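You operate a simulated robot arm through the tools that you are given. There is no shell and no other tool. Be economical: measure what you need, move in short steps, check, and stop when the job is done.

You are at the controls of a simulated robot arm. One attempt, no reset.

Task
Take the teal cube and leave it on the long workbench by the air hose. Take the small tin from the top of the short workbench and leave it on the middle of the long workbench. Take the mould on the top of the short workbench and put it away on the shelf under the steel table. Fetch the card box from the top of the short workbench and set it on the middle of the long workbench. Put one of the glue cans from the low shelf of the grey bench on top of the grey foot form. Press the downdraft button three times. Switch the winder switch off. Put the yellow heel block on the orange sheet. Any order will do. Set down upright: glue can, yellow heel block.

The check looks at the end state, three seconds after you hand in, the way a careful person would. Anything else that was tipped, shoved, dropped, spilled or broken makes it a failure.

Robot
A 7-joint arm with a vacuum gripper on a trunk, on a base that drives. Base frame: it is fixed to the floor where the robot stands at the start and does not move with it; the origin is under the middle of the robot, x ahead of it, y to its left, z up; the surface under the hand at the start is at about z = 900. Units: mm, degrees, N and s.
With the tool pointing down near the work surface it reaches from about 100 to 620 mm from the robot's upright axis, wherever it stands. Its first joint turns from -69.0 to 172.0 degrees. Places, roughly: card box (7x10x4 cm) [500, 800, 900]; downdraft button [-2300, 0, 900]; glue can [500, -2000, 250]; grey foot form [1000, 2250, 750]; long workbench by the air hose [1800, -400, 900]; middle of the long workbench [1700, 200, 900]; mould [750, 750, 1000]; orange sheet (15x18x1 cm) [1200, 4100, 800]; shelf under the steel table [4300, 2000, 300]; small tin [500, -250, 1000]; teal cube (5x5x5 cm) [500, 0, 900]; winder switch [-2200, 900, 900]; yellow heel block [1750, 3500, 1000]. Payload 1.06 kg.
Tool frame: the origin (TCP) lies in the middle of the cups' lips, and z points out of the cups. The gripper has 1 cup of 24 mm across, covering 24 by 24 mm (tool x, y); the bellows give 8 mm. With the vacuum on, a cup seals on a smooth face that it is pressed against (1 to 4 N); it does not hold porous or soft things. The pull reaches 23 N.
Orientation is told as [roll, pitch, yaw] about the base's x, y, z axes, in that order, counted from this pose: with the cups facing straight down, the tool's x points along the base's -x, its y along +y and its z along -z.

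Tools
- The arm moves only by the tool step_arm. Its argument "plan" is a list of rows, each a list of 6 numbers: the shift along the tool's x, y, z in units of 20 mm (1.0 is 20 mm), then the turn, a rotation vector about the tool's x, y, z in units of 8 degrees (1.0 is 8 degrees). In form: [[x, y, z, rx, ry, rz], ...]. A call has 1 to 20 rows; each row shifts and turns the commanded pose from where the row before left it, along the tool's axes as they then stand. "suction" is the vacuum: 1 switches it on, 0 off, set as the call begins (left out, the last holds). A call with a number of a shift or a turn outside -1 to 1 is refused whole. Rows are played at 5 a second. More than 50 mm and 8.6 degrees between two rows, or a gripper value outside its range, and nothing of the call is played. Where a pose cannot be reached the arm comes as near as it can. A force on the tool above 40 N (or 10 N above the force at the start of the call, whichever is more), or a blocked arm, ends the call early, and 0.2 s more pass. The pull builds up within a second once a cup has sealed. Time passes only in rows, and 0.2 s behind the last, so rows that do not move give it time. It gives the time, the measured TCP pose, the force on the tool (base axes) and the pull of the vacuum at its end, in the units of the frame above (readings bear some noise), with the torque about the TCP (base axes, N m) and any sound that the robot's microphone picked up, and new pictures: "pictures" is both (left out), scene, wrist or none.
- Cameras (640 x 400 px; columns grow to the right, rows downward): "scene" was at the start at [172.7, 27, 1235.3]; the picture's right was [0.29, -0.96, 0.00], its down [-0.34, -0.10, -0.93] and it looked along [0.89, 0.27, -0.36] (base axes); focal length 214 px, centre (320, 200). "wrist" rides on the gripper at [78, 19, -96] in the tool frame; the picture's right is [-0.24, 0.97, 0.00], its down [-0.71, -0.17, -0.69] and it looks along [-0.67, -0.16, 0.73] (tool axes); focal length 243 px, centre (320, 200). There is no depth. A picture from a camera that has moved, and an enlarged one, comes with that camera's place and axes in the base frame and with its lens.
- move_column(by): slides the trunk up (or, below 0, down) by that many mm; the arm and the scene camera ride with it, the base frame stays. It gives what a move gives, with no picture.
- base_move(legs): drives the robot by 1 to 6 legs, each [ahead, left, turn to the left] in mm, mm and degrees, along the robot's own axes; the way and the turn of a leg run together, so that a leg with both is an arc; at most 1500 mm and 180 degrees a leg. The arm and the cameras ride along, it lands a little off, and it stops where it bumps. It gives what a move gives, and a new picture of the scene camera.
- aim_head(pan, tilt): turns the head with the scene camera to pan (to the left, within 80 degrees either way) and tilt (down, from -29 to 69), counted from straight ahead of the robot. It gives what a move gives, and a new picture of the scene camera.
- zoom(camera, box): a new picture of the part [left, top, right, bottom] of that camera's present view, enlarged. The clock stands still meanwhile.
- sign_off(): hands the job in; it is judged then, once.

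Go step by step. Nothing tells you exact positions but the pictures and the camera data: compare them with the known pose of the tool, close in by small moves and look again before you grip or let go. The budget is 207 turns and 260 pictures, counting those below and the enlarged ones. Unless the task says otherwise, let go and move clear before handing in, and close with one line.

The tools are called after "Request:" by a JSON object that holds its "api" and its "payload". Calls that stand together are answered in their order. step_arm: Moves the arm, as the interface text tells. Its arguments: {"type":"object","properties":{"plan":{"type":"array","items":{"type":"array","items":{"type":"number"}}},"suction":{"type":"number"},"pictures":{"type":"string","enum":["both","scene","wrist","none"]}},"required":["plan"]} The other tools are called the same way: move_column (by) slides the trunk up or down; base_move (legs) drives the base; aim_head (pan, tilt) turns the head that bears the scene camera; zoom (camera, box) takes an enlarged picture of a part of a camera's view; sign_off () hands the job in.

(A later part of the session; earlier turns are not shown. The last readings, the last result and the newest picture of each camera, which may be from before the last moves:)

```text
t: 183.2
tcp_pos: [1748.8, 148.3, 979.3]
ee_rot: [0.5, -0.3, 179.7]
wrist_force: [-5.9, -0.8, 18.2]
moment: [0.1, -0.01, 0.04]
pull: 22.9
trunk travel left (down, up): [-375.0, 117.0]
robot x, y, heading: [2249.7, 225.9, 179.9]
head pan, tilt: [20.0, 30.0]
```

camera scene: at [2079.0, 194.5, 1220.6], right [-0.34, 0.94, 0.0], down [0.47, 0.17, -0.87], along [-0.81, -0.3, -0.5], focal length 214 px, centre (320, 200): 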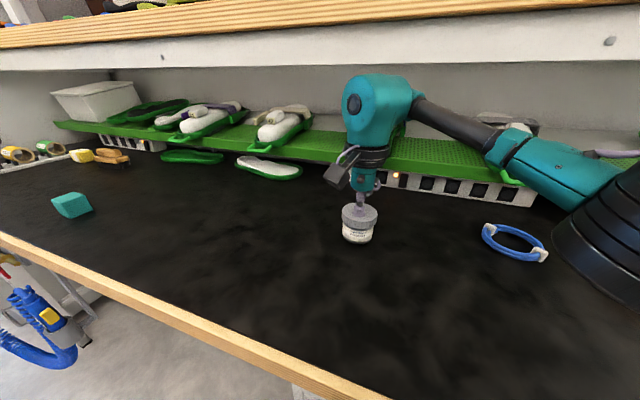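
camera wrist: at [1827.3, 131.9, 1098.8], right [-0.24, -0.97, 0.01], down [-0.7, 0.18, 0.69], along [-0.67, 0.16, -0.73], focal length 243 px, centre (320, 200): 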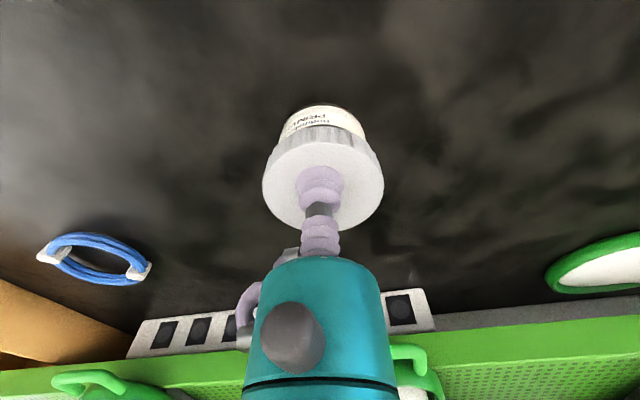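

It's in contact. I'll release and rise.

Request:
{"api": "step_arm", "payload": {"plan": [[0, 0, 0, 0, 0, 0], [0, 0, 0, 0, 0, 0], [0, 0, 0, 0, 0, 0], [0, 0, -0.4, 0, 0, 0], [0, 0, -1, 0, 0, 0], [0, 0, -1, 0, 0, 0]], "suction": 0}}

Request:
{"api": "step_arm", "payload": {"plan": [[0.9, 0, -1, 0, 0, 0], [0.9, 0, -1, 0, 0, 0], [0.9, 0.1, -1, 0, 0, 0], [0.9, 0.1, -1, 0, 0, 0], [0.9, 0.1, -1, 0, 0, 0], [0.9, 0.1, -1, 0, 0, 0], [0.9, 0.1, -0.5, 0, 0, 0], [0.9, 0.1, 0, 0, 0, 0], [0.9, 0.1, 0, 0, 0, 0], [0.9, 0.1, 0, 0, 0, 0], [0.9, 0.1, 0, 0, 0, 0], [0.9, 0.1, 0, 0, 0, 0]], "pictures": "none"}}

Request:
{"api": "base_move", "payload": {"legs": [[-100, 0, 0], [0, -1130, 0], [0, 0, -90], [0, 0, -90], [-1160, 0, 0], [-1160, 0, 0]]}}

```text
t: 184.6
tcp_pos: [1746.6, 148.4, 1029.4]
ee_rot: [0.5, -0.2, 179.8]
wrist_force: [-0.5, -0.7, -0.6]
moment: [0.0, 0.01, 0.01]
pull: 0.1
trunk travel left (down, up): [-375.0, 117.0]
robot x, y, heading: [2246.8, 228.7, 179.9]
head pan, tilt: [20.0, 30.0]
camera scene: at [2079.4, 194.5, 1220.6], right [-0.34, 0.94, 0.0], down [0.47, 0.17, -0.87], along [-0.81, -0.3, -0.5], focal length 214 px, centre (320, 200)
camera wrist: at [1826.1, 129.8, 1125.2], right [-0.24, -0.97, 0.01], down [-0.71, 0.18, 0.69], along [-0.67, 0.16, -0.73], focal length 243 px, centre (320, 200)
```

scene: 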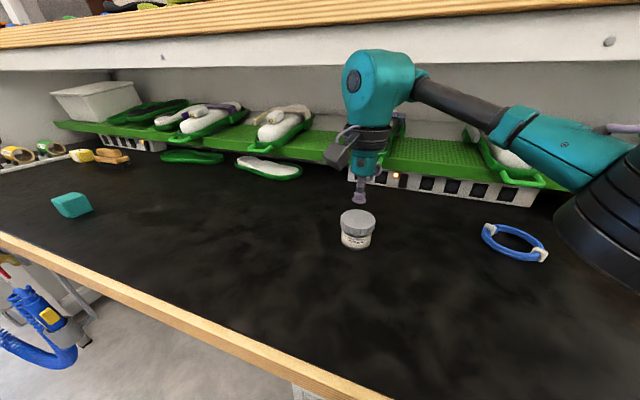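
wrist: 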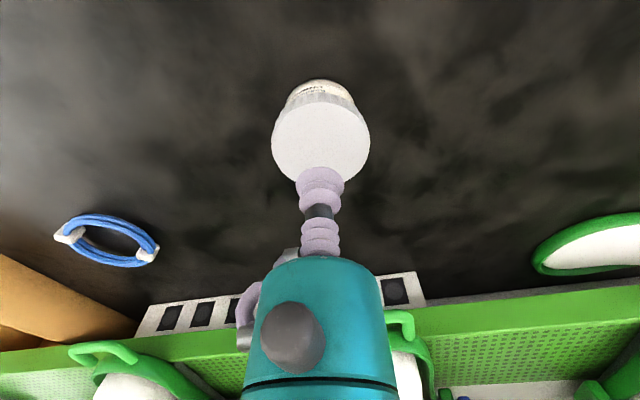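

```text
t: 187.2
tcp_pos: [1965.5, 129.4, 1157.5]
ee_rot: [0.5, -0.2, 179.7]
wrist_force: [0.1, 0.5, -0.2]
moment: [0.03, -0.02, -0.01]
pull: 0.0
trunk travel left (down, up): [-375.0, 117.0]
robot x, y, heading: [2251.3, 225.5, 179.8]
head pan, tilt: [20.0, 30.0]
```

```text
t: 217.4
tcp_pos: [278.2, 1589.2, 1157.5]
ee_rot: [0.5, -0.2, -2.9]
wrist_force: [0.0, -0.9, 0.5]
moment: [0.0, 0.0, 0.0]
pull: 0.1
trunk travel left (down, up): [-375.0, 117.0]
robot x, y, heading: [-3.2, 1509.6, -2.5]
head pan, tilt: [20.0, 30.0]
camera scene: at [163.1, 1530.1, 1220.7], right [0.3, -0.95, 0.0], down [-0.48, -0.15, -0.87], along [0.83, 0.26, -0.5], focal length 214 px, centre (320, 200)
```

scene: 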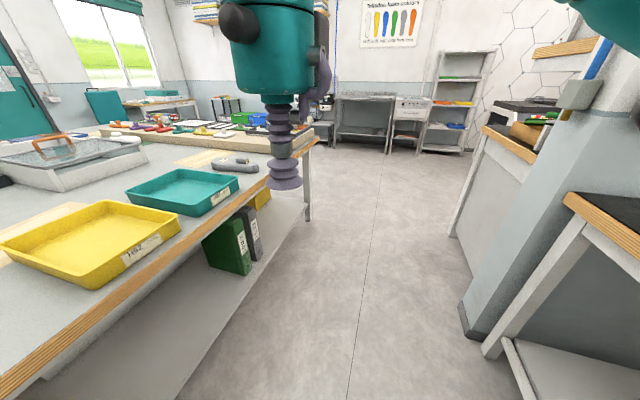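

The tin is placed. Next I'll go to the card box at about [450, 745].

Request:
{"api": "base_move", "payload": {"legs": [[-20, 0, 2.5], [0, -830, 0]]}}

Request:
{"api": "aim_head", "payload": {"pan": 0, "tilt": 35}}

```text
t: 225.4
tcp_pos: [246.6, 776.5, 1157.6]
ee_rot: [0.4, -0.3, -1.2]
wrist_force: [0.5, -0.8, 0.2]
moment: [0.0, 0.03, 0.05]
pull: 0.1
trunk travel left (down, up): [-375.0, 117.0]
robot x, y, heading: [-31.1, 686.1, -1.0]
head pan, tilt: [20.0, 30.0]
camera scene: at [134.1, 712.1, 1220.6], right [0.33, -0.95, 0.0], down [-0.47, -0.16, -0.87], along [0.82, 0.28, -0.5], focal length 214 px, centre (320, 200)
```

scene: 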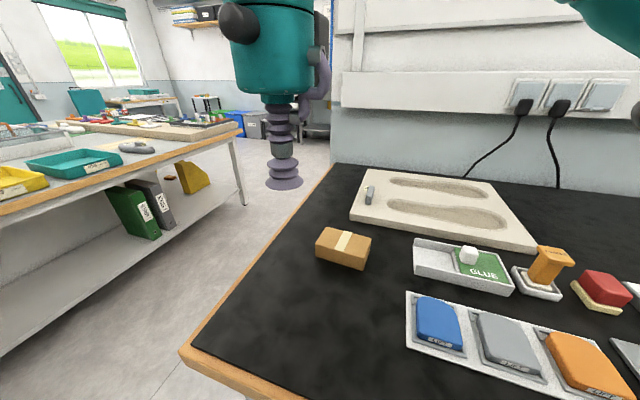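

```text
t: 226.3
tcp_pos: [247.5, 776.7, 1157.4]
ee_rot: [0.5, -0.2, -1.2]
wrist_force: [-0.2, -0.2, 0.0]
moment: [0.02, -0.01, -0.01]
pull: 0.1
trunk travel left (down, up): [-375.0, 117.0]
robot x, y, heading: [-37.1, 683.0, -1.0]
head pan, tilt: [0.0, 35.0]
camera scene: at [136.7, 681.2, 1212.9], right [-0.02, -1.0, 0.0], down [-0.57, 0.01, -0.82], along [0.82, -0.01, -0.57], focal length 214 px, centre (320, 200)
```

scene: 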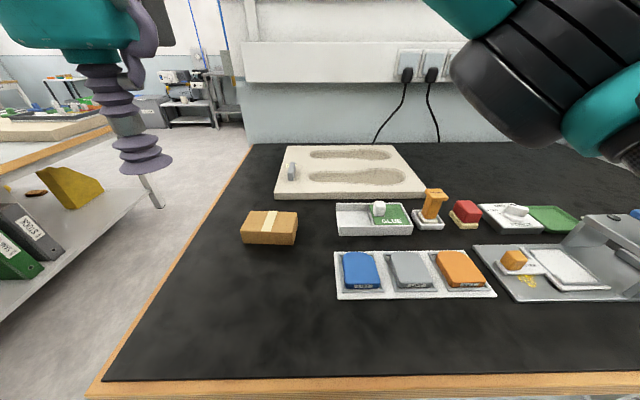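

The card box's top centre is at about [465, 776]. I'll move above it.

Request:
{"api": "step_arm", "payload": {"plan": [[-1, 0, 0.5, 0, 0, 0], [-1, 0, 0.5, 0, 0, 0], [-1, 0, 0.5, 0, 0, 0], [-1, 0.05, 0.5, 0, 0, 0], [-1, 0.05, 0.5, 0, 0, 0], [-1, 0.05, 0.5, 0, 0, 0], [-1, 0.05, 0.5, 0, 0, 0], [-1, 0, 0.6, 0, 0, 0], [-1, 0, 0.6, 0, 0, 0], [-1, 0, 0.6, 0, 0, 0], [-0.8, 0, 0.6, 0, 0, 0]], "pictures": "wrist"}}

```text
t: 228.7
tcp_pos: [465.1, 776.2, 1041.5]
ee_rot: [0.5, -0.3, -1.2]
wrist_force: [0.4, -0.4, 0.0]
moment: [-0.02, -0.02, -0.04]
pull: 0.0
trunk travel left (down, up): [-375.0, 117.0]
robot x, y, heading: [-36.1, 682.8, -1.0]
head pan, tilt: [0.0, 35.0]
camera wrist: at [387.2, 796.4, 1137.4], right [0.25, 0.97, 0.01], down [0.7, -0.19, 0.69], along [0.67, -0.17, -0.73], focal length 243 px, centre (320, 200)
```

wrist: 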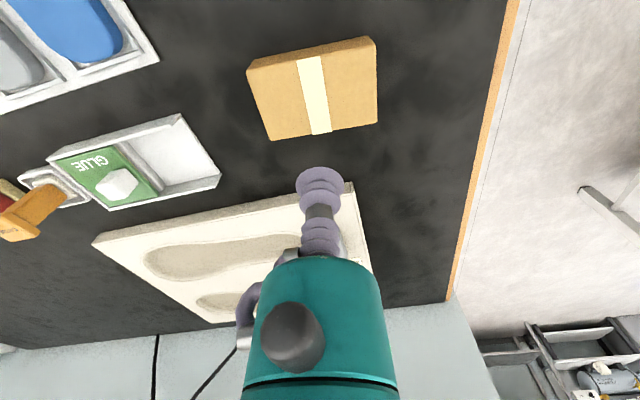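

I'll centre over it, about -9 mm in x, and lower with the vacuum on.

Request:
{"api": "step_arm", "payload": {"plan": [[0.45, 0.05, 1, 0, 0, 0], [0, 0, 1, 0, 0, 0], [0, 0, 1, 0, 0, 0], [0, 0, 1, 0, 0, 0], [0, 0, 0.3, 0, 0, 0], [0, 0, 0.2, 0, 0, 0]], "suction": 1, "pictures": "wrist"}}

```text
t: 230.1
tcp_pos: [456.0, 779.0, 950.2]
ee_rot: [0.5, -0.1, -1.1]
wrist_force: [-0.1, 0.4, -0.3]
moment: [0.01, -0.03, -0.01]
pull: 0.1
trunk travel left (down, up): [-375.0, 117.0]
robot x, y, heading: [-35.2, 683.6, -1.1]
head pan, tilt: [0.0, 35.0]
camera wrist: at [378.4, 798.6, 1046.7], right [0.25, 0.97, 0.01], down [0.7, -0.19, 0.69], along [0.67, -0.17, -0.73], focal length 243 px, centre (320, 200)
```

wrist: 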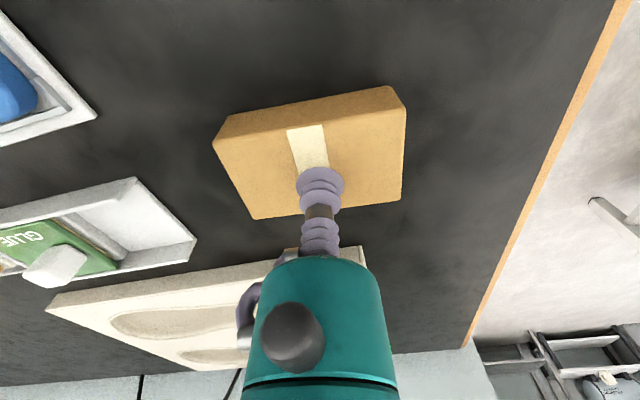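

Request:
{"api": "step_arm", "payload": {"plan": [[0.25, 0, 0.2, 0, 0, 0], [0, 0, 0.2, 0, 0, 0], [0, 0, 0.2, 0, 0, 0], [0, 0, 0.15, 0, 0, 0], [0, 0, 0, 0, 0, 0], [0, 0, 0, 0, 0, 0]], "pictures": "none"}}

```text
t: 231.5
tcp_pos: [450.5, 779.3, 935.4]
ee_rot: [0.5, -0.2, -1.2]
wrist_force: [-0.2, 0.3, 0.3]
moment: [-0.01, 0.0, 0.02]
pull: 22.9
trunk travel left (down, up): [-375.0, 117.0]
robot x, y, heading: [-36.5, 684.8, -1.3]
head pan, tilt: [0.0, 35.0]
```

Sealed. I'll lift, retract and drive back to the long bench.

Request:
{"api": "step_arm", "payload": {"plan": [[0, 0, -1, 0, 0, 0], [0, 0, -1, 0, 0, 0], [0, 0, -1, 0, 0, 0], [0, 0, -1, 0, 0, 0], [0, 0, -1, 0, 0, 0], [0.6, 0, -1, 0, 0, 0], [1, 0, -1, 0, 0, 0], [1, 0, -1, 0, 0, 0], [1, 0, -1, 0, 0, 0], [1, 0, -1, 0, 0, 0], [1, 0, -1, 0, 0, 0], [1, 0, 0, 0, 0, 0], [1, 0, 0, 0, 0, 0], [1, 0, 0, 0, 0, 0], [1, 0, 0, 0, 0, 0], [0.6, 0, 0, 0, 0, 0]], "pictures": "none"}}

Request:
{"api": "base_move", "payload": {"legs": [[0, 700, 1], [1200, 0, 0], [1160, 0, 0], [0, 0, 90], [0, 0, 90], [0, 1120, 0]]}}

```text
t: 234.9
tcp_pos: [247.6, 780.5, 1154.6]
ee_rot: [0.5, -0.2, -1.1]
wrist_force: [0.1, 0.2, -0.6]
moment: [0.0, 0.01, -0.03]
pull: 23.3
trunk travel left (down, up): [-375.0, 117.0]
robot x, y, heading: [-33.7, 684.4, -0.7]
head pan, tilt: [0.0, 35.0]
```

```text
t: 270.1
tcp_pos: [2093.7, 150.6, 1155.7]
ee_rot: [0.5, -0.1, -179.7]
wrist_force: [-0.2, 0.0, -0.1]
moment: [-0.01, 0.0, 0.0]
pull: 22.8
trunk travel left (down, up): [-375.0, 117.0]
robot x, y, heading: [2373.0, 253.1, -179.6]
head pan, tilt: [0.0, 35.0]
camera scene: at [2202.9, 252.7, 1212.8], right [-0.01, 1.0, 0.0], down [0.57, 0.0, -0.82], along [-0.82, -0.01, -0.57], focal length 214 px, centre (320, 200)
```

scene: 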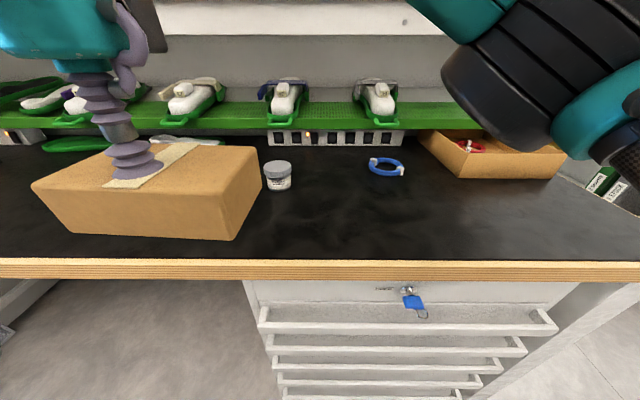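

There's free space to the right of the tin, so I'll put the box at about [1780, 300].

Request:
{"api": "base_move", "payload": {"legs": [[120, 0, 0]]}}

Request:
{"api": "step_arm", "payload": {"plan": [[-0.2, -1, 0.2, 0, 0, 0], [-0.5, -1, 0.4, 0, 0, 0], [-0.8, -1, 0.7, 0, 0, 0], [-0.9, -1, 0.8, 0, 0, 0], [-0.9, -1, 0.8, 0, 0, 0], [-0.9, -1, 0.8, 0, 0, 0], [-0.9, -1, 0.8, 0, 0, 0], [-0.9, -0.5, 0.8, 0, 0, 0], [-0.9, 0, 0.8, 0, 0, 0], [-0.9, 0, 0.8, 0, 0, 0], [-0.9, 0, 0.8, 0, 0, 0], [-0.9, 0, 0.8, 0, 0, 0]]}}

```text
t: 271.3
tcp_pos: [1977.5, 149.0, 1153.9]
ee_rot: [0.6, -0.2, -179.8]
wrist_force: [0.8, 0.5, -0.2]
moment: [-0.02, 0.03, -0.04]
pull: 22.8
trunk travel left (down, up): [-375.0, 117.0]
robot x, y, heading: [2262.6, 250.6, -179.5]
head pan, tilt: [0.0, 35.0]
camera scene: at [2086.6, 251.7, 1212.7], right [-0.01, 1.0, 0.0], down [0.57, 0.0, -0.82], along [-0.82, -0.01, -0.57], focal length 214 px, centre (320, 200)
```

scene: 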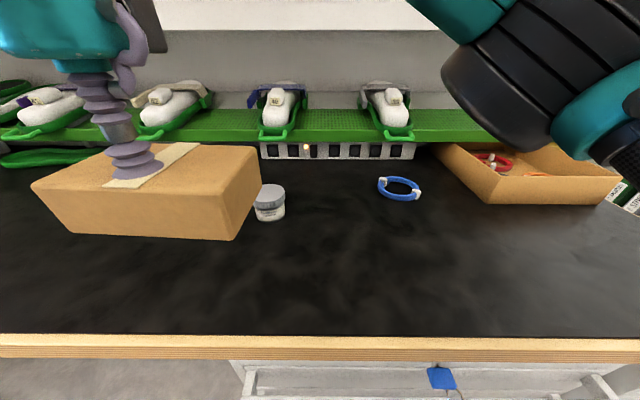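

```text
t: 273.9
tcp_pos: [1785.0, 296.1, 986.0]
ee_rot: [0.4, -0.3, -179.8]
wrist_force: [-0.5, -0.1, -0.8]
moment: [-0.02, 0.03, 0.0]
pull: 22.7
trunk travel left (down, up): [-375.0, 117.0]
robot x, y, heading: [2254.9, 254.4, -179.5]
head pan, tilt: [0.0, 35.0]
camera scene: at [2087.3, 251.7, 1212.8], right [-0.01, 1.0, 0.0], down [0.57, 0.0, -0.82], along [-0.82, -0.01, -0.57], focal length 214 px, centre (320, 200)
camera wrist: at [1864.8, 280.0, 1081.4], right [-0.23, -0.97, 0.01], down [-0.71, 0.17, 0.69], along [-0.67, 0.15, -0.73], focal length 243 px, centre (320, 200)
```

scene: 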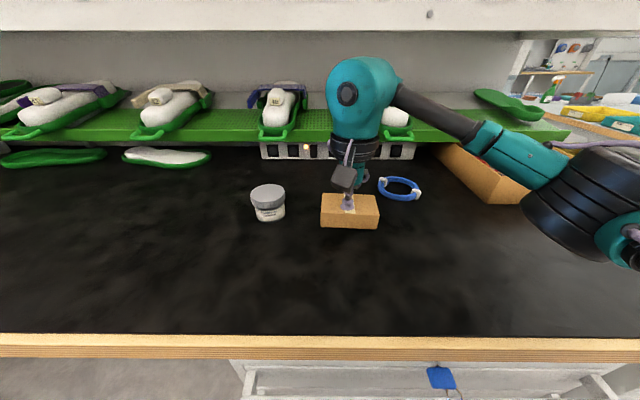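
wrist: 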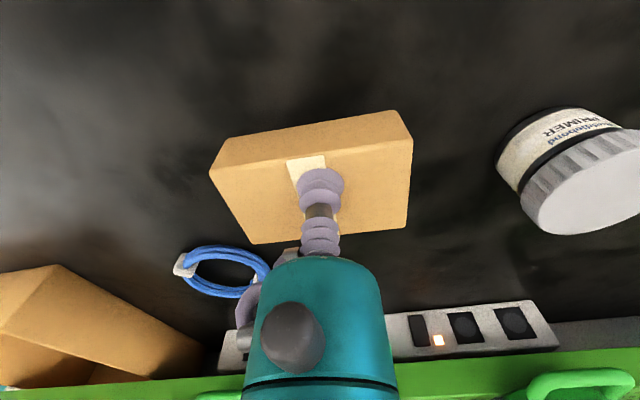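

It's clear, so I'll lower.

Request:
{"api": "step_arm", "payload": {"plan": [[0, 0, 0.5, 0, 0, 0], [0, 0, 0.4, 0, 0, 0], [0, 0, 0.2, 0, 0, 0], [0, 0, 0.1, 0, 0, 0], [0, 0, 0.1, 0, 0, 0], [0, 0, 0.1, 0, 0, 0], [0, 0, 0, 0, 0, 0]], "pictures": "none"}}

```text
t: 275.5
tcp_pos: [1786.9, 296.3, 957.6]
ee_rot: [0.4, -0.2, -179.5]
wrist_force: [1.4, -0.6, 19.6]
moment: [0.11, -0.03, 0.05]
pull: 23.6
trunk travel left (down, up): [-375.0, 117.0]
robot x, y, heading: [2260.4, 251.1, -179.8]
head pan, tilt: [0.0, 35.0]
```

Request:
{"api": "step_arm", "payload": {"plan": [[0, 0, 0, 0, 0, 0], [0, 0, 0, 0, 0, 0], [0, 0, 0, 0, 0, 0], [0, 0, -0.4, 0, 0, 0], [0, 0, -1, 0, 0, 0], [0, 0, -1, 0, 0, 0], [0.5, 0, -1, 0, 0, 0], [0.9, 0.5, -1, 0, 0, 0], [0.9, 0.7, -1, 0, 0, 0], [0.9, 0.7, -1, 0, 0, 0], [0.9, 0.7, -1, 0, 0, 0], [0.9, 0.7, -1, 0, 0, 0], [0.9, 0.7, -1, 0, 0, 0], [0.9, 0.7, -1, 0, 0, 0], [0.9, 0.7, 0, 0, 0, 0], [0.9, 0.7, 0, 0, 0, 0], [0.9, 0.7, 0, 0, 0, 0]], "suction": 0, "pictures": "scene"}}

Request:
{"api": "base_move", "payload": {"legs": [[-100, 0, -0.5], [0, -1120, 0], [0, 0, -90], [0, 0, -90], [-1160, 0, 0], [-1190, 0, 0]]}}

```text
t: 279.1
tcp_pos: [1977.2, 164.8, 1165.6]
ee_rot: [0.5, -0.1, -179.7]
wrist_force: [0.3, -0.1, -0.5]
moment: [0.01, -0.01, 0.02]
pull: 0.0
trunk travel left (down, up): [-375.0, 117.0]
robot x, y, heading: [2257.6, 252.5, -179.4]
head pan, tilt: [0.0, 35.0]
camera scene: at [2087.6, 251.5, 1212.9], right [-0.01, 1.0, 0.0], down [0.57, 0.0, -0.82], along [-0.82, -0.01, -0.57], focal length 214 px, centre (320, 200)
```

scene: 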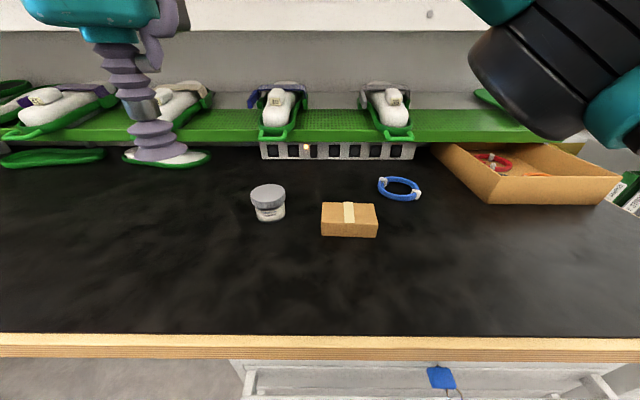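

```text
t: 308.9
tcp_pos: [275.7, 1443.6, 1164.5]
ee_rot: [0.6, -0.2, -1.0]
wrist_force: [-0.2, 0.2, -0.6]
moment: [-0.03, 0.03, -0.03]
pull: 0.0
trunk travel left (down, up): [-375.0, 117.0]
robot x, y, heading: [-7.7, 1361.5, -1.0]
head pan, tilt: [0.0, 35.0]
camera scene: at [163.5, 1357.8, 1212.9], right [-0.02, -1.0, 0.0], down [-0.57, 0.01, -0.82], along [0.82, -0.01, -0.57], focal length 214 px, centre (320, 200)
```

scene: 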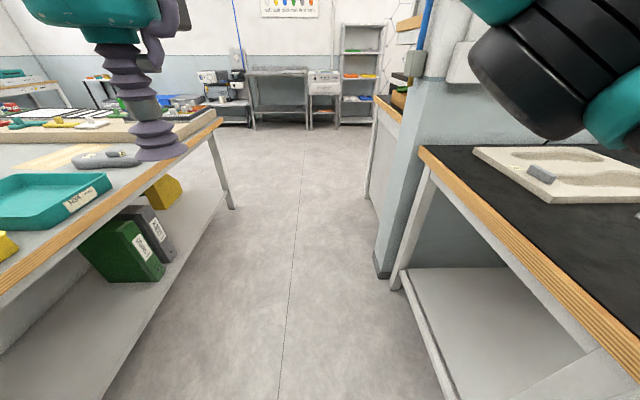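

The box and tin are placed. Next is the mould; something grey seems to lie on it, so I'll go and look closely.

Request:
{"api": "base_move", "payload": {"legs": [[0, -760, 1]]}}

Request:
{"api": "zoom", "payload": {"camera": "scene", "box": [180, 100, 500, 300]}}

```text
t: 316.2
tcp_pos: [265.2, 660.3, 1164.5]
ee_rot: [0.6, -0.3, -1.1]
wrist_force: [0.9, -0.9, -0.3]
moment: [0.01, -0.02, -0.01]
pull: 0.1
trunk travel left (down, up): [-375.0, 117.0]
robot x, y, heading: [-18.3, 575.9, -1.1]
head pan, tilt: [0.0, 35.0]
camera scene: at [151.7, 575.5, 1212.8], right [-0.02, -1.0, 0.0], down [-0.57, 0.01, -0.82], along [0.82, -0.01, -0.57], focal length 214 px, centre (320, 200)
```

scene: 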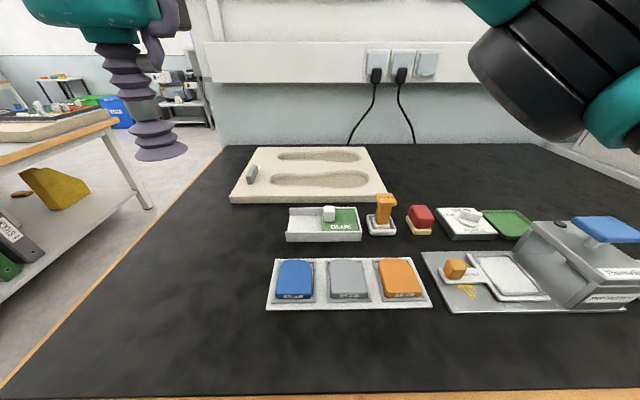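

```text
2.00 times, centred on (340, 200) of scene
camera zoom: at [151.7, 575.5, 1212.8], right [-0.02, -1.0, 0.0], down [-0.57, 0.01, -0.82], along [0.82, -0.01, -0.57], focal length 429 px, centre (280, 200)
```

zoom: 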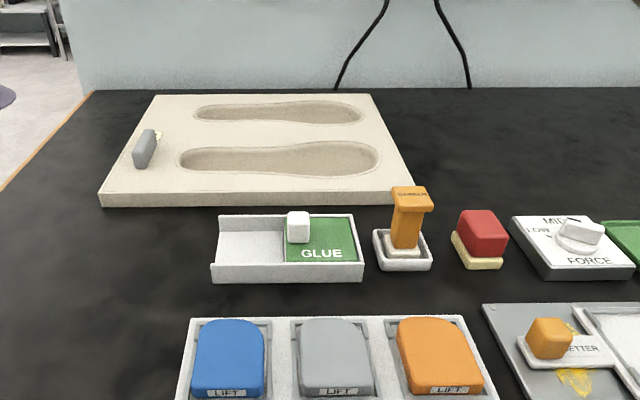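

I'll bring the wrist camera closer to see what the grey object on the plaster plate is.

Request:
{"api": "step_arm", "payload": {"plan": [[-1, 0.4, 0.5, 0, 0, 0], [-1, 0.4, 0.5, 0, 0, 0], [-1, 0.4, 0.5, 0, 0, 0], [-1, 0.4, 0.5, 0, 0, 0], [-1, 0.4, 0.5, 0, 0, 0], [-1, 0.4, 0.5, 0, 0, 0], [-1, 0.4, 0.5, 0, 0, 0], [-1, 0.4, 0.5, 0, 0, 0], [-1, 0.4, 0.5, 0, 0, 0], [-1, 0.4, 0.5, 0, 0, 0]]}}

Request:
{"api": "zoom", "payload": {"camera": "wrist", "box": [160, 150, 480, 350]}}

```text
t: 318.4
tcp_pos: [458.3, 736.8, 1066.1]
ee_rot: [-0.1, 0.3, -0.3]
wrist_force: [-0.9, 0.0, -0.7]
moment: [-0.01, 0.04, -0.02]
pull: 0.0
out of reach, approached as far as the arm can: row 10
trunk travel left (down, up): [-375.0, 117.0]
robot x, y, heading: [-22.1, 575.4, -0.8]
head pan, tilt: [0.0, 35.0]
camera scene: at [151.5, 575.6, 1212.9], right [-0.02, -1.0, 0.0], down [-0.57, 0.01, -0.82], along [0.82, -0.01, -0.57], focal length 214 px, centre (320, 200)
camera wrist: at [380.1, 756.3, 1161.9], right [0.24, 0.97, 0.0], down [0.71, -0.17, 0.68], along [0.66, -0.17, -0.73], focal length 243 px, centre (320, 200)
```

scene: 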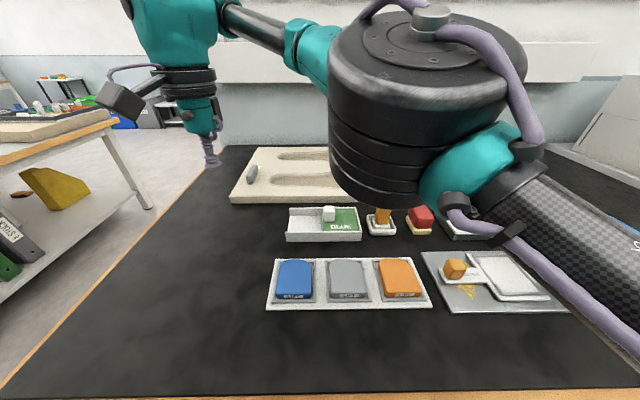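
wrist: 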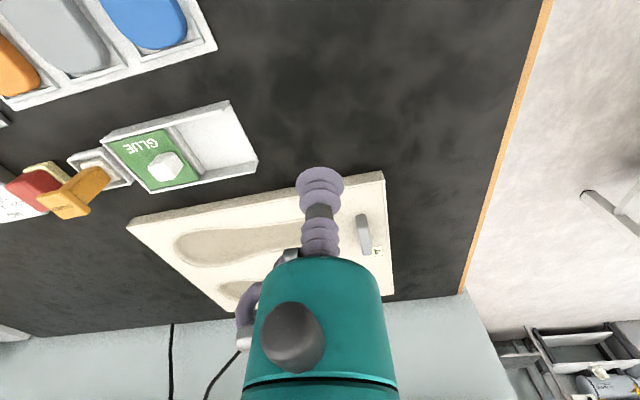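

```text
2.00 times, centred on (320, 250) of wrist
camera zoom: at [380.1, 756.3, 1161.9], right [0.24, 0.97, 0.0], down [0.71, -0.17, 0.68], along [0.66, -0.17, -0.73], focal length 485 px, centre (320, 100)
```

zoom: 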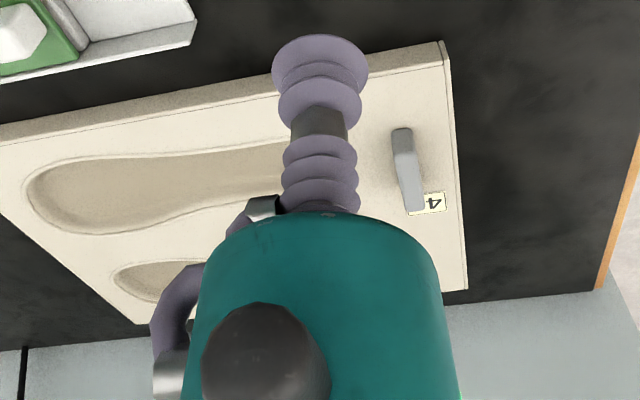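

The plaster plate with a "4" label is the mould, and it has a grey bar on it. Its centre at about [700, 600] is too far from the front, so I'll retract and approach from the bench's left end, facing -y.

Request:
{"api": "step_arm", "payload": {"plan": [[0.9, -0.4, -0.5, 0, 0, 0], [0.9, -0.4, -0.5, 0, 0, 0], [0.9, -0.4, -0.5, 0, 0, 0], [0.9, -0.4, -0.5, 0, 0, 0], [0.9, -0.4, -0.5, 0, 0, 0], [0.9, -0.4, -0.5, 0, 0, 0], [0.9, -0.4, -0.5, 0, 0, 0], [0.9, -0.4, -0.5, 0, 0, 0], [0.9, -0.4, -0.5, 0, 0, 0], [0.9, -0.4, -0.5, 0, 0, 0]], "pictures": "none"}}

Request:
{"api": "base_move", "payload": {"legs": [[0, 800, 0], [720, 0, 0], [0, 0, -90], [150, 0, 0]]}}

Request:
{"api": "aim_head", "payload": {"pan": 0, "tilt": 40}}

```text
t: 320.6
tcp_pos: [282.4, 660.0, 1165.3]
ee_rot: [0.5, -0.2, -0.9]
wrist_force: [0.2, -0.5, 0.1]
moment: [0.01, 0.01, 0.02]
pull: 0.0
trunk travel left (down, up): [-375.0, 117.0]
robot x, y, heading: [-22.3, 577.6, -0.7]
head pan, tilt: [0.0, 35.0]
```

```text
t: 336.1
tcp_pos: [788.3, 902.4, 1165.0]
ee_rot: [0.5, -0.1, -91.0]
wrist_force: [0.3, -0.6, -0.9]
moment: [-0.02, -0.01, -0.03]
pull: 0.0
trunk travel left (down, up): [-375.0, 117.0]
robot x, y, heading: [706.3, 1207.7, -90.8]
head pan, tilt: [0.0, 35.0]
camera scene: at [703.9, 1034.1, 1212.7], right [-1.0, 0.01, 0.0], down [0.01, 0.57, -0.82], along [-0.01, -0.82, -0.57], focal length 214 px, centre (320, 200)
```

scene: 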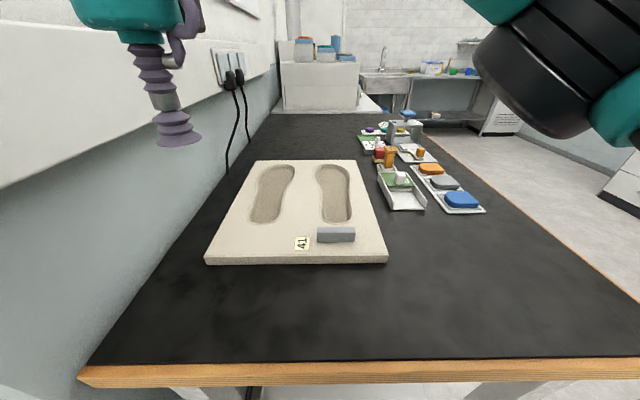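

```text
t: 336.8
tcp_pos: [788.7, 903.9, 1164.5]
ee_rot: [0.5, -0.2, -90.8]
wrist_force: [0.1, 0.9, 0.5]
moment: [-0.01, 0.0, -0.03]
pull: 0.0
trunk travel left (down, up): [-375.0, 117.0]
robot x, y, heading: [703.2, 1206.0, -90.8]
head pan, tilt: [0.0, 40.0]
camera scene: at [704.0, 1037.9, 1205.3], right [-1.0, 0.01, 0.0], down [0.01, 0.64, -0.77], along [-0.01, -0.77, -0.64], focal length 214 px, centre (320, 200)
```

scene: 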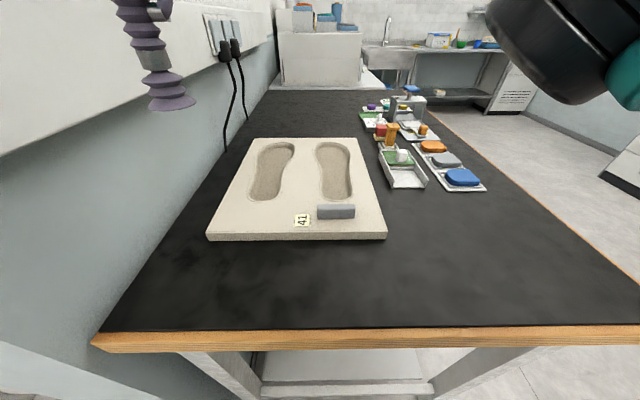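

Request:
{"api": "zoom", "payload": {"camera": "scene", "box": [220, 140, 420, 265]}}

```text
3.20 times, centred on (320, 202) of scene
camera zoom: at [704.0, 1037.9, 1205.3], right [-1.0, 0.01, 0.0], down [0.01, 0.64, -0.77], along [-0.01, -0.77, -0.64], focal length 686 px, centre (320, 192)
```

zoom: 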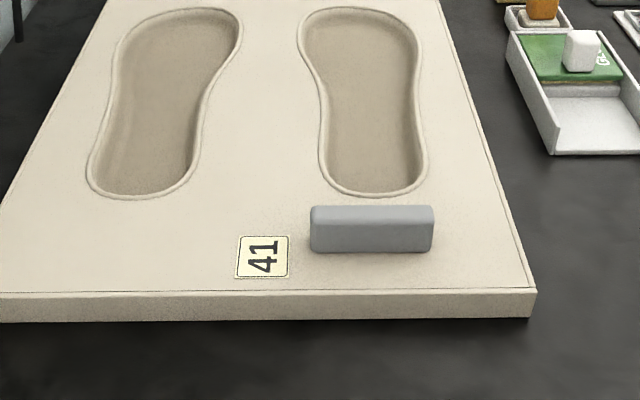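

The plate is labelled 41 and a small grey bar sits on it. I'll get a close wrist view of the bar to judge its size and whether it's attached.

Request:
{"api": "step_arm", "payload": {"plan": [[-0.9, -0.6, 0.6, 0, 0, 0], [-0.9, -0.6, 0.6, 0, 0, 0], [-0.9, -0.6, 0.6, 0, 0, 0], [-0.9, -0.6, 0.6, 0, 0, 0], [-0.9, -0.6, 0.6, 0, 0, 0], [-0.9, -0.6, 0.6, 0, 0, 0], [-0.9, -0.6, 0.6, 0, 0, 0], [-0.8, -0.6, 0.6, 0, 0, 0], [0, -0.6, 0.6, 0, 0, 0], [0, -0.4, 0.6, 0, 0, 0], [0, 0, 0.6, 0, 0, 0], [0, 0, 0.6, 0, 0, 0]]}}

Request:
{"api": "zoom", "payload": {"camera": "wrist", "box": [200, 50, 440, 200]}}

```text
t: 339.4
tcp_pos: [670.9, 763.3, 1019.6]
ee_rot: [0.5, -0.2, -91.0]
wrist_force: [0.0, 0.8, -0.2]
moment: [0.01, 0.0, 0.01]
pull: 0.0
trunk travel left (down, up): [-375.0, 117.0]
robot x, y, heading: [705.4, 1204.1, -90.5]
head pan, tilt: [0.0, 40.0]
camera scene: at [704.0, 1037.8, 1205.3], right [-1.0, 0.01, 0.0], down [0.01, 0.64, -0.77], along [-0.01, -0.77, -0.64], focal length 214 px, centre (320, 200)
camera wrist: at [690.0, 842.3, 1116.1], right [0.97, -0.25, 0.01], down [-0.19, -0.7, 0.69], along [-0.17, -0.67, -0.73], focal length 243 px, centre (320, 200)
```

scene: 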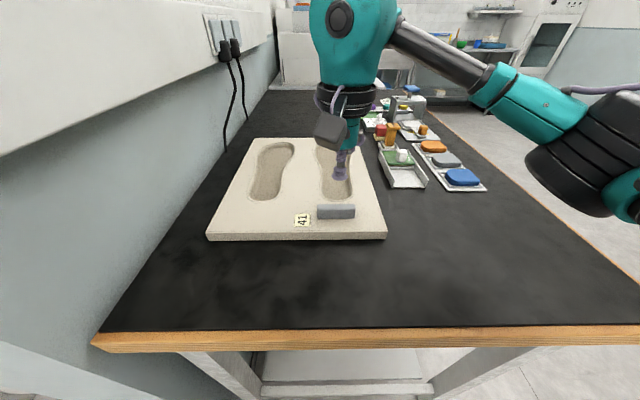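
wrist: 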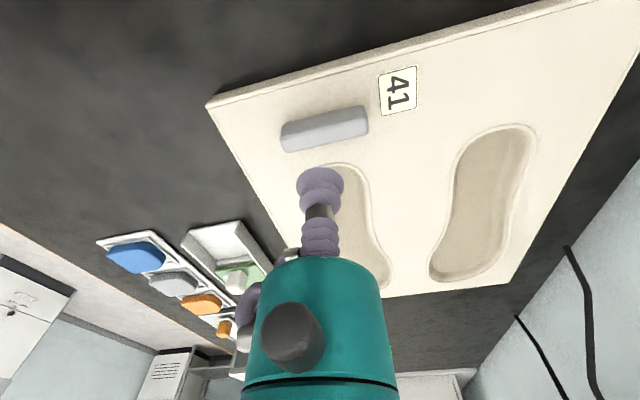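

```text
2.67 times, centred on (320, 125) of wrist
camera zoom: at [690.0, 842.3, 1116.1], right [0.97, -0.25, 0.01], down [-0.19, -0.7, 0.69], along [-0.17, -0.67, -0.73], focal length 647 px, centre (320, 400)
```

zoom: 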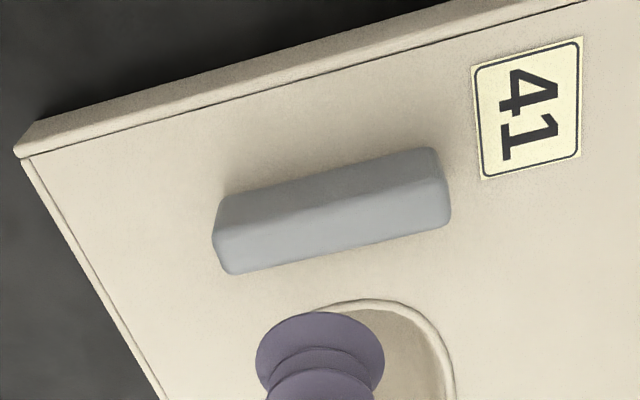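

The bar is only about 18 mm wide, too narrow for the cup, and looks like a fixed steel insert that shifts the mould's weight towards it. I'll grip the flat strip at about [730, 690], between the mould's centre and the bar, and read the moment on a slight lift.

Request:
{"api": "step_arm", "payload": {"plan": [[-0.9, 0.75, 0, 0, 0, 0], [-0.9, 0.75, 0.5, 0, 0, 0], [-0.9, 0.75, 1, 0, 0, 0], [-0.95, 0.7, 1, 0, 0, 0]], "suction": 1}}

```text
t: 340.4
tcp_pos: [730.6, 690.0, 969.5]
ee_rot: [0.5, -0.2, -90.9]
wrist_force: [-0.1, -0.6, 1.0]
moment: [-0.01, 0.0, 0.0]
pull: 0.2
trunk travel left (down, up): [-375.0, 117.0]
robot x, y, heading: [707.5, 1206.3, -90.6]
head pan, tilt: [0.0, 40.0]
camera scene: at [704.2, 1037.7, 1205.3], right [-1.0, 0.01, 0.0], down [0.01, 0.64, -0.77], along [-0.01, -0.77, -0.64], focal length 214 px, centre (320, 200)
camera wrist: at [751.9, 768.9, 1066.7], right [0.97, -0.25, 0.01], down [-0.19, -0.7, 0.69], along [-0.17, -0.67, -0.73], focal length 243 px, centre (320, 200)
```

scene: 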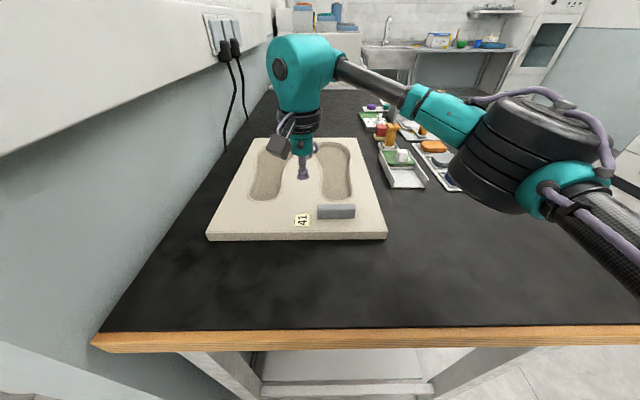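
wrist: 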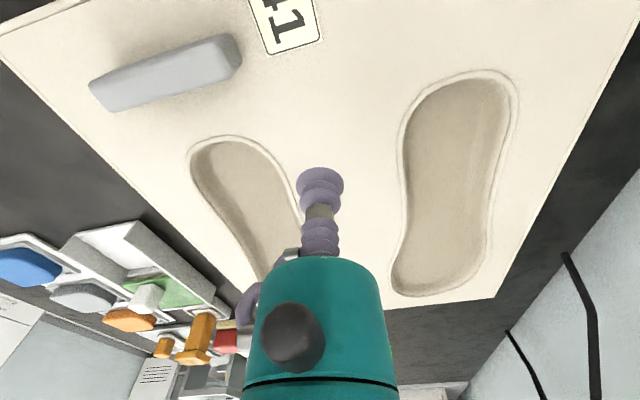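

The contact point is on the flat strip, clear of the footprints. I'll lower slowly.

Request:
{"api": "step_arm", "payload": {"plan": [[0, 0, 0.6, 0, 0, 0], [0, 0, 0.5, 0, 0, 0], [0, 0, 0.3, 0, 0, 0], [0, 0, 0.2, 0, 0, 0], [0, 0, 0.2, 0, 0, 0], [0, 0, 0.1, 0, 0, 0], [0, 0, 0, 0, 0, 0], [0, 0, 0, 0, 0, 0]], "pictures": "none"}}

```text
t: 342.2
tcp_pos: [731.2, 688.2, 931.5]
ee_rot: [0.5, -0.2, -90.8]
wrist_force: [0.2, 0.3, 0.3]
moment: [0.04, 0.01, -0.01]
pull: 0.1
trunk travel left (down, up): [-375.0, 117.0]
robot x, y, heading: [706.7, 1207.8, -90.6]
head pan, tilt: [0.0, 40.0]
```

Request:
{"api": "step_arm", "payload": {"plan": [[0, 0, 0.15, 0, 0, 0], [0, 0, 0.15, 0, 0, 0], [0, 0, 0.1, 0, 0, 0], [0, 0, 0, 0, 0, 0], [0, 0, 0, 0, 0, 0]], "pictures": "wrist"}}

```text
t: 343.4
tcp_pos: [731.2, 687.7, 924.4]
ee_rot: [0.5, -0.2, -90.9]
wrist_force: [0.4, -0.1, 0.3]
moment: [0.02, 0.0, -0.05]
pull: 23.0
trunk travel left (down, up): [-375.0, 117.0]
robot x, y, heading: [705.1, 1206.9, -90.7]
head pan, tilt: [0.0, 40.0]
camera wrist: at [750.9, 766.9, 1020.1], right [0.97, -0.25, 0.01], down [-0.19, -0.7, 0.69], along [-0.17, -0.67, -0.73], focal length 243 px, centre (320, 200)
```

wrist: 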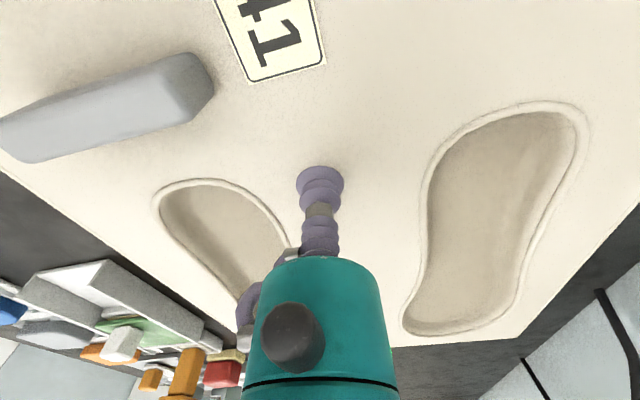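

The cup sealed. I'll lift it a little and read the load.

Request:
{"api": "step_arm", "payload": {"plan": [[0, 0, -0.15, 0, 0, 0], [0, 0, -0.15, 0, 0, 0], [0, 0, -0.1, 0, 0, 0], [0, 0, 0, 0, 0, 0], [0, 0, 0, 0, 0, 0]], "pictures": "none"}}

```text
t: 344.6
tcp_pos: [731.6, 687.6, 932.7]
ee_rot: [0.5, -0.3, -90.9]
wrist_force: [-0.3, 0.1, -2.0]
moment: [0.06, -0.06, 0.02]
pull: 23.2
trunk travel left (down, up): [-375.0, 117.0]
robot x, y, heading: [705.5, 1206.6, -90.7]
head pan, tilt: [0.0, 40.0]
```

Request:
{"api": "step_arm", "payload": {"plan": [[0, 0, -0.15, 0, 0, 0], [0, 0, -0.15, 0, 0, 0], [0, 0, 0, 0, 0, 0], [0, 0, 0, 0, 0, 0]], "pictures": "wrist"}}

```text
t: 345.6
tcp_pos: [730.5, 689.0, 940.4]
ee_rot: [0.5, -0.1, -90.9]
wrist_force: [0.9, -0.4, -2.5]
moment: [0.12, -0.02, 0.02]
pull: 22.6
trunk travel left (down, up): [-375.0, 117.0]
robot x, y, heading: [706.9, 1206.8, -90.6]
head pan, tilt: [0.0, 40.0]
camera wrist: at [749.5, 767.6, 1035.5], right [0.97, -0.25, 0.01], down [-0.19, -0.7, 0.69], along [-0.17, -0.67, -0.73], focal length 243 px, centre (320, 200)
```

wrist: 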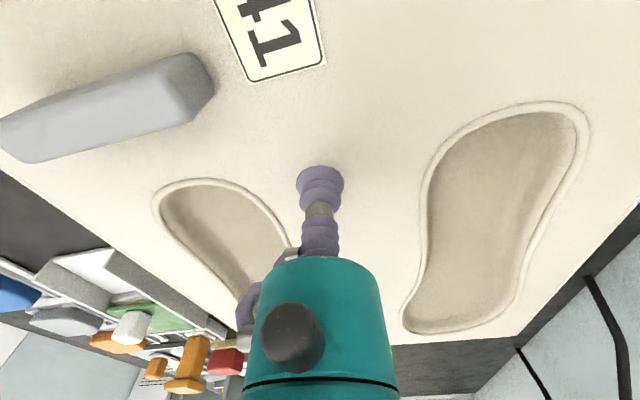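

Request:
{"api": "step_arm", "payload": {"plan": [[0, 0, -0.3, 0, 0, 0], [0, 0, -0.3, 0, 0, 0], [0, 0, 0, 0, 0, 0], [0, 0, 0, 0, 0, 0]], "pictures": "both"}}

```text
t: 346.6
tcp_pos: [729.5, 688.9, 952.2]
ee_rot: [0.4, -0.2, -90.9]
wrist_force: [-0.7, -0.7, -3.1]
moment: [0.09, -0.01, 0.0]
pull: 22.9
trunk travel left (down, up): [-375.0, 117.0]
robot x, y, heading: [704.4, 1205.0, -90.6]
head pan, tilt: [0.0, 40.0]
camera scene: at [704.0, 1037.7, 1205.3], right [-1.0, 0.01, 0.0], down [0.01, 0.64, -0.77], along [-0.01, -0.77, -0.64], focal length 214 px, centre (320, 200)
camera wrist: at [749.2, 767.4, 1048.1], right [0.97, -0.25, 0.01], down [-0.19, -0.7, 0.69], along [-0.17, -0.67, -0.73], focal length 243 px, centre (320, 200)
```

scene: 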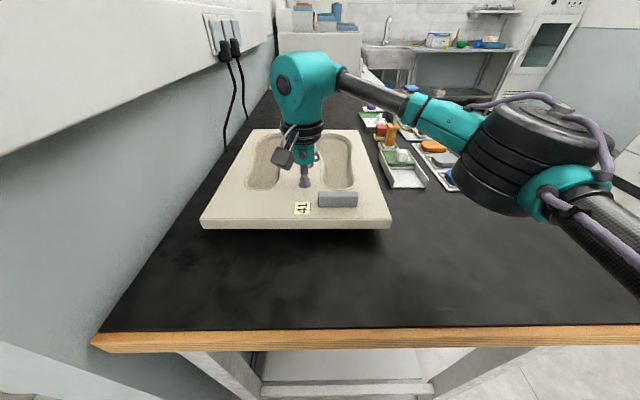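
wrist: 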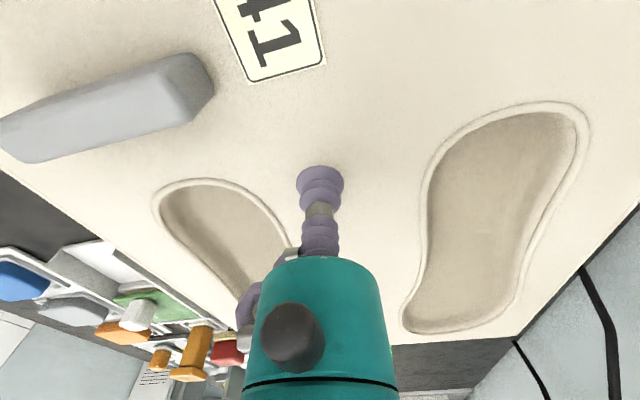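

The mould is airborne and level, weighing about 3 N with only a small moment. I'll lift it well clear and draw it in a little.

Request:
{"api": "step_arm", "payload": {"plan": [[0, 0, -0.5, 0, 0, 0], [0, 0, -0.7, 0, 0, 0], [0, 0, -0.7, 0, 0, 0], [0, 0, -0.7, 0, 0, 0], [0, 0, -0.7, 0, 0, 0], [0.2, 0, -0.7, 0, 0, 0], [0.4, 0, -0.7, 0, 0, 0], [0.5, 0, -0.7, 0, 0, 0], [0.5, 0, -0.7, 0, 0, 0], [0.5, 0, -0.7, 0, 0, 0], [0.5, 0, -0.7, 0, 0, 0], [0.5, 0, -0.5, 0, 0, 0], [0.5, 0, -0.3, 0, 0, 0], [0.5, 0, 0, 0, 0, 0], [0.5, 0, 0, 0, 0, 0], [0.4, 0, 0, 0, 0, 0], [0.2, 0, 0, 0, 0, 0]]}}

```text
t: 350.2
tcp_pos: [730.7, 794.0, 1116.8]
ee_rot: [0.6, -0.2, -90.9]
wrist_force: [0.2, 0.2, -3.1]
moment: [0.16, -0.02, -0.01]
pull: 22.6
trunk travel left (down, up): [-375.0, 117.0]
robot x, y, heading: [705.8, 1205.6, -91.0]
head pan, tilt: [0.0, 40.0]
camera scene: at [704.0, 1037.7, 1205.3], right [-1.0, 0.01, 0.0], down [0.01, 0.64, -0.77], along [-0.01, -0.77, -0.64], focal length 214 px, centre (320, 200)
camera wrist: at [749.6, 871.5, 1212.5], right [0.97, -0.25, 0.01], down [-0.19, -0.7, 0.69], along [-0.17, -0.67, -0.73], focal length 243 px, centre (320, 200)
```

scene: 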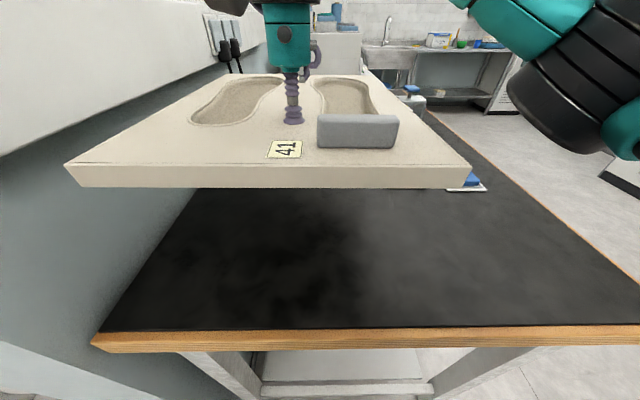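
wrist: 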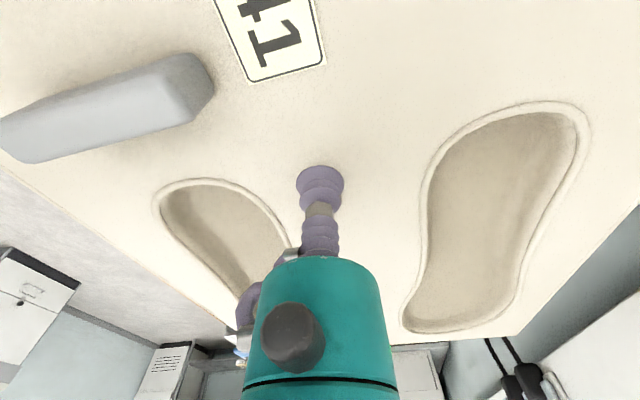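

It's held well. I'll back off into the aisle, turn to face +x with the plate clear of the partition, and look for the steel table.

Request:
{"api": "base_move", "payload": {"legs": [[-520, 0, 0], [0, 0, 45], [0, 0, 46]]}}

Request:
{"api": "aim_head", "payload": {"pan": 0, "tilt": 10}}

```text
t: 357.4
tcp_pos: [1125.7, 1756.8, 1115.2]
ee_rot: [0.6, -0.1, 1.2]
wrist_force: [-0.1, 0.4, -3.2]
moment: [0.05, 0.12, 0.0]
pull: 23.3
trunk travel left (down, up): [-375.0, 117.0]
robot x, y, heading: [714.5, 1716.6, 1.7]
head pan, tilt: [0.0, 40.0]
camera scene: at [882.4, 1721.9, 1205.3], right [0.02, -1.0, 0.0], down [-0.64, -0.01, -0.77], along [0.77, 0.02, -0.64], focal length 214 px, centre (320, 200)
```

scene: 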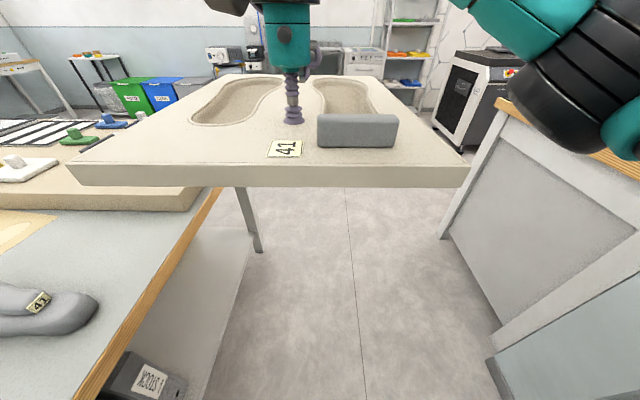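

```text
t: 358.4
tcp_pos: [1126.7, 1757.5, 1117.3]
ee_rot: [0.5, -0.1, 1.2]
wrist_force: [-0.2, -0.2, -2.6]
moment: [0.02, 0.09, 0.0]
pull: 22.7
trunk travel left (down, up): [-375.0, 117.0]
robot x, y, heading: [712.8, 1720.8, 1.4]
head pan, tilt: [0.0, 10.0]
camera scene: at [890.4, 1722.0, 1252.9], right [0.02, -1.0, 0.0], down [-0.17, 0.0, -0.98], along [0.98, 0.02, -0.17], focal length 214 px, centre (320, 200)
```

scene: 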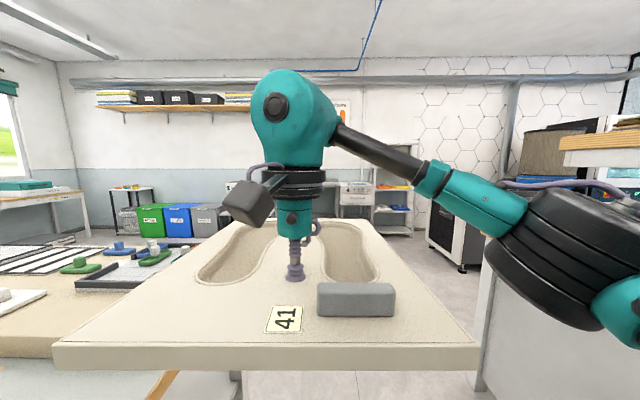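

Clear ahead. I'll drive on towards the steel table, shifting slightly right to clear the table.

Request:
{"api": "base_move", "payload": {"legs": [[0, -120, -1.5], [1500, 0, 0]]}}

Request:
{"api": "aim_head", "payload": {"pan": 30, "tilt": 20}}

```text
t: 367.3
tcp_pos: [2662.3, 1543.8, 1116.2]
ee_rot: [0.7, -0.2, -3.9]
wrist_force: [0.2, -0.8, -2.1]
moment: [0.05, 0.08, 0.0]
pull: 23.0
trunk travel left (down, up): [-375.0, 117.0]
robot x, y, heading: [2247.0, 1539.9, -3.6]
head pan, tilt: [0.0, 10.0]
camera scene: at [2424.0, 1529.4, 1252.9], right [-0.06, -1.0, 0.0], down [-0.17, 0.01, -0.98], along [0.98, -0.06, -0.17], focal length 214 px, centre (320, 200)
```

scene: 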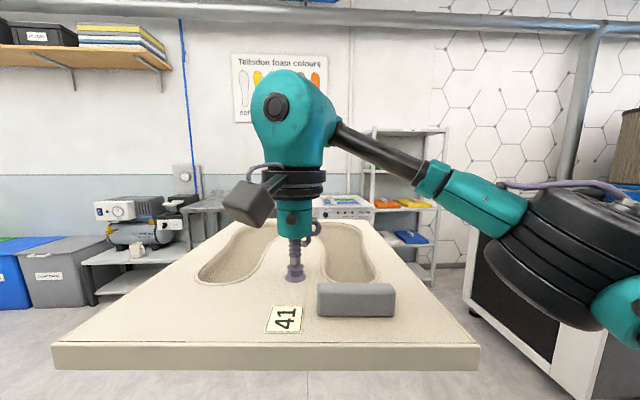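

```text
t: 368.2
tcp_pos: [2662.0, 1542.3, 1116.2]
ee_rot: [0.6, -0.2, -3.8]
wrist_force: [-0.1, -0.1, -2.7]
moment: [0.02, 0.09, 0.01]
pull: 23.2
trunk travel left (down, up): [-375.0, 117.0]
robot x, y, heading: [2249.2, 1542.5, -3.5]
head pan, tilt: [30.0, 20.0]
camera scene: at [2414.6, 1576.6, 1236.7], right [0.44, -0.9, 0.0], down [-0.31, -0.15, -0.94], along [0.84, 0.42, -0.34], focal length 214 px, centre (320, 200)
```

scene: 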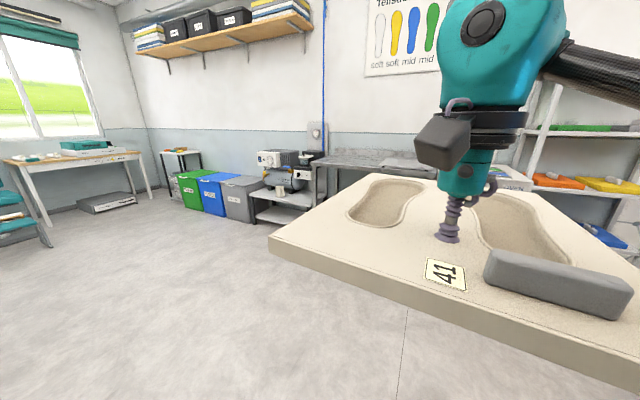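

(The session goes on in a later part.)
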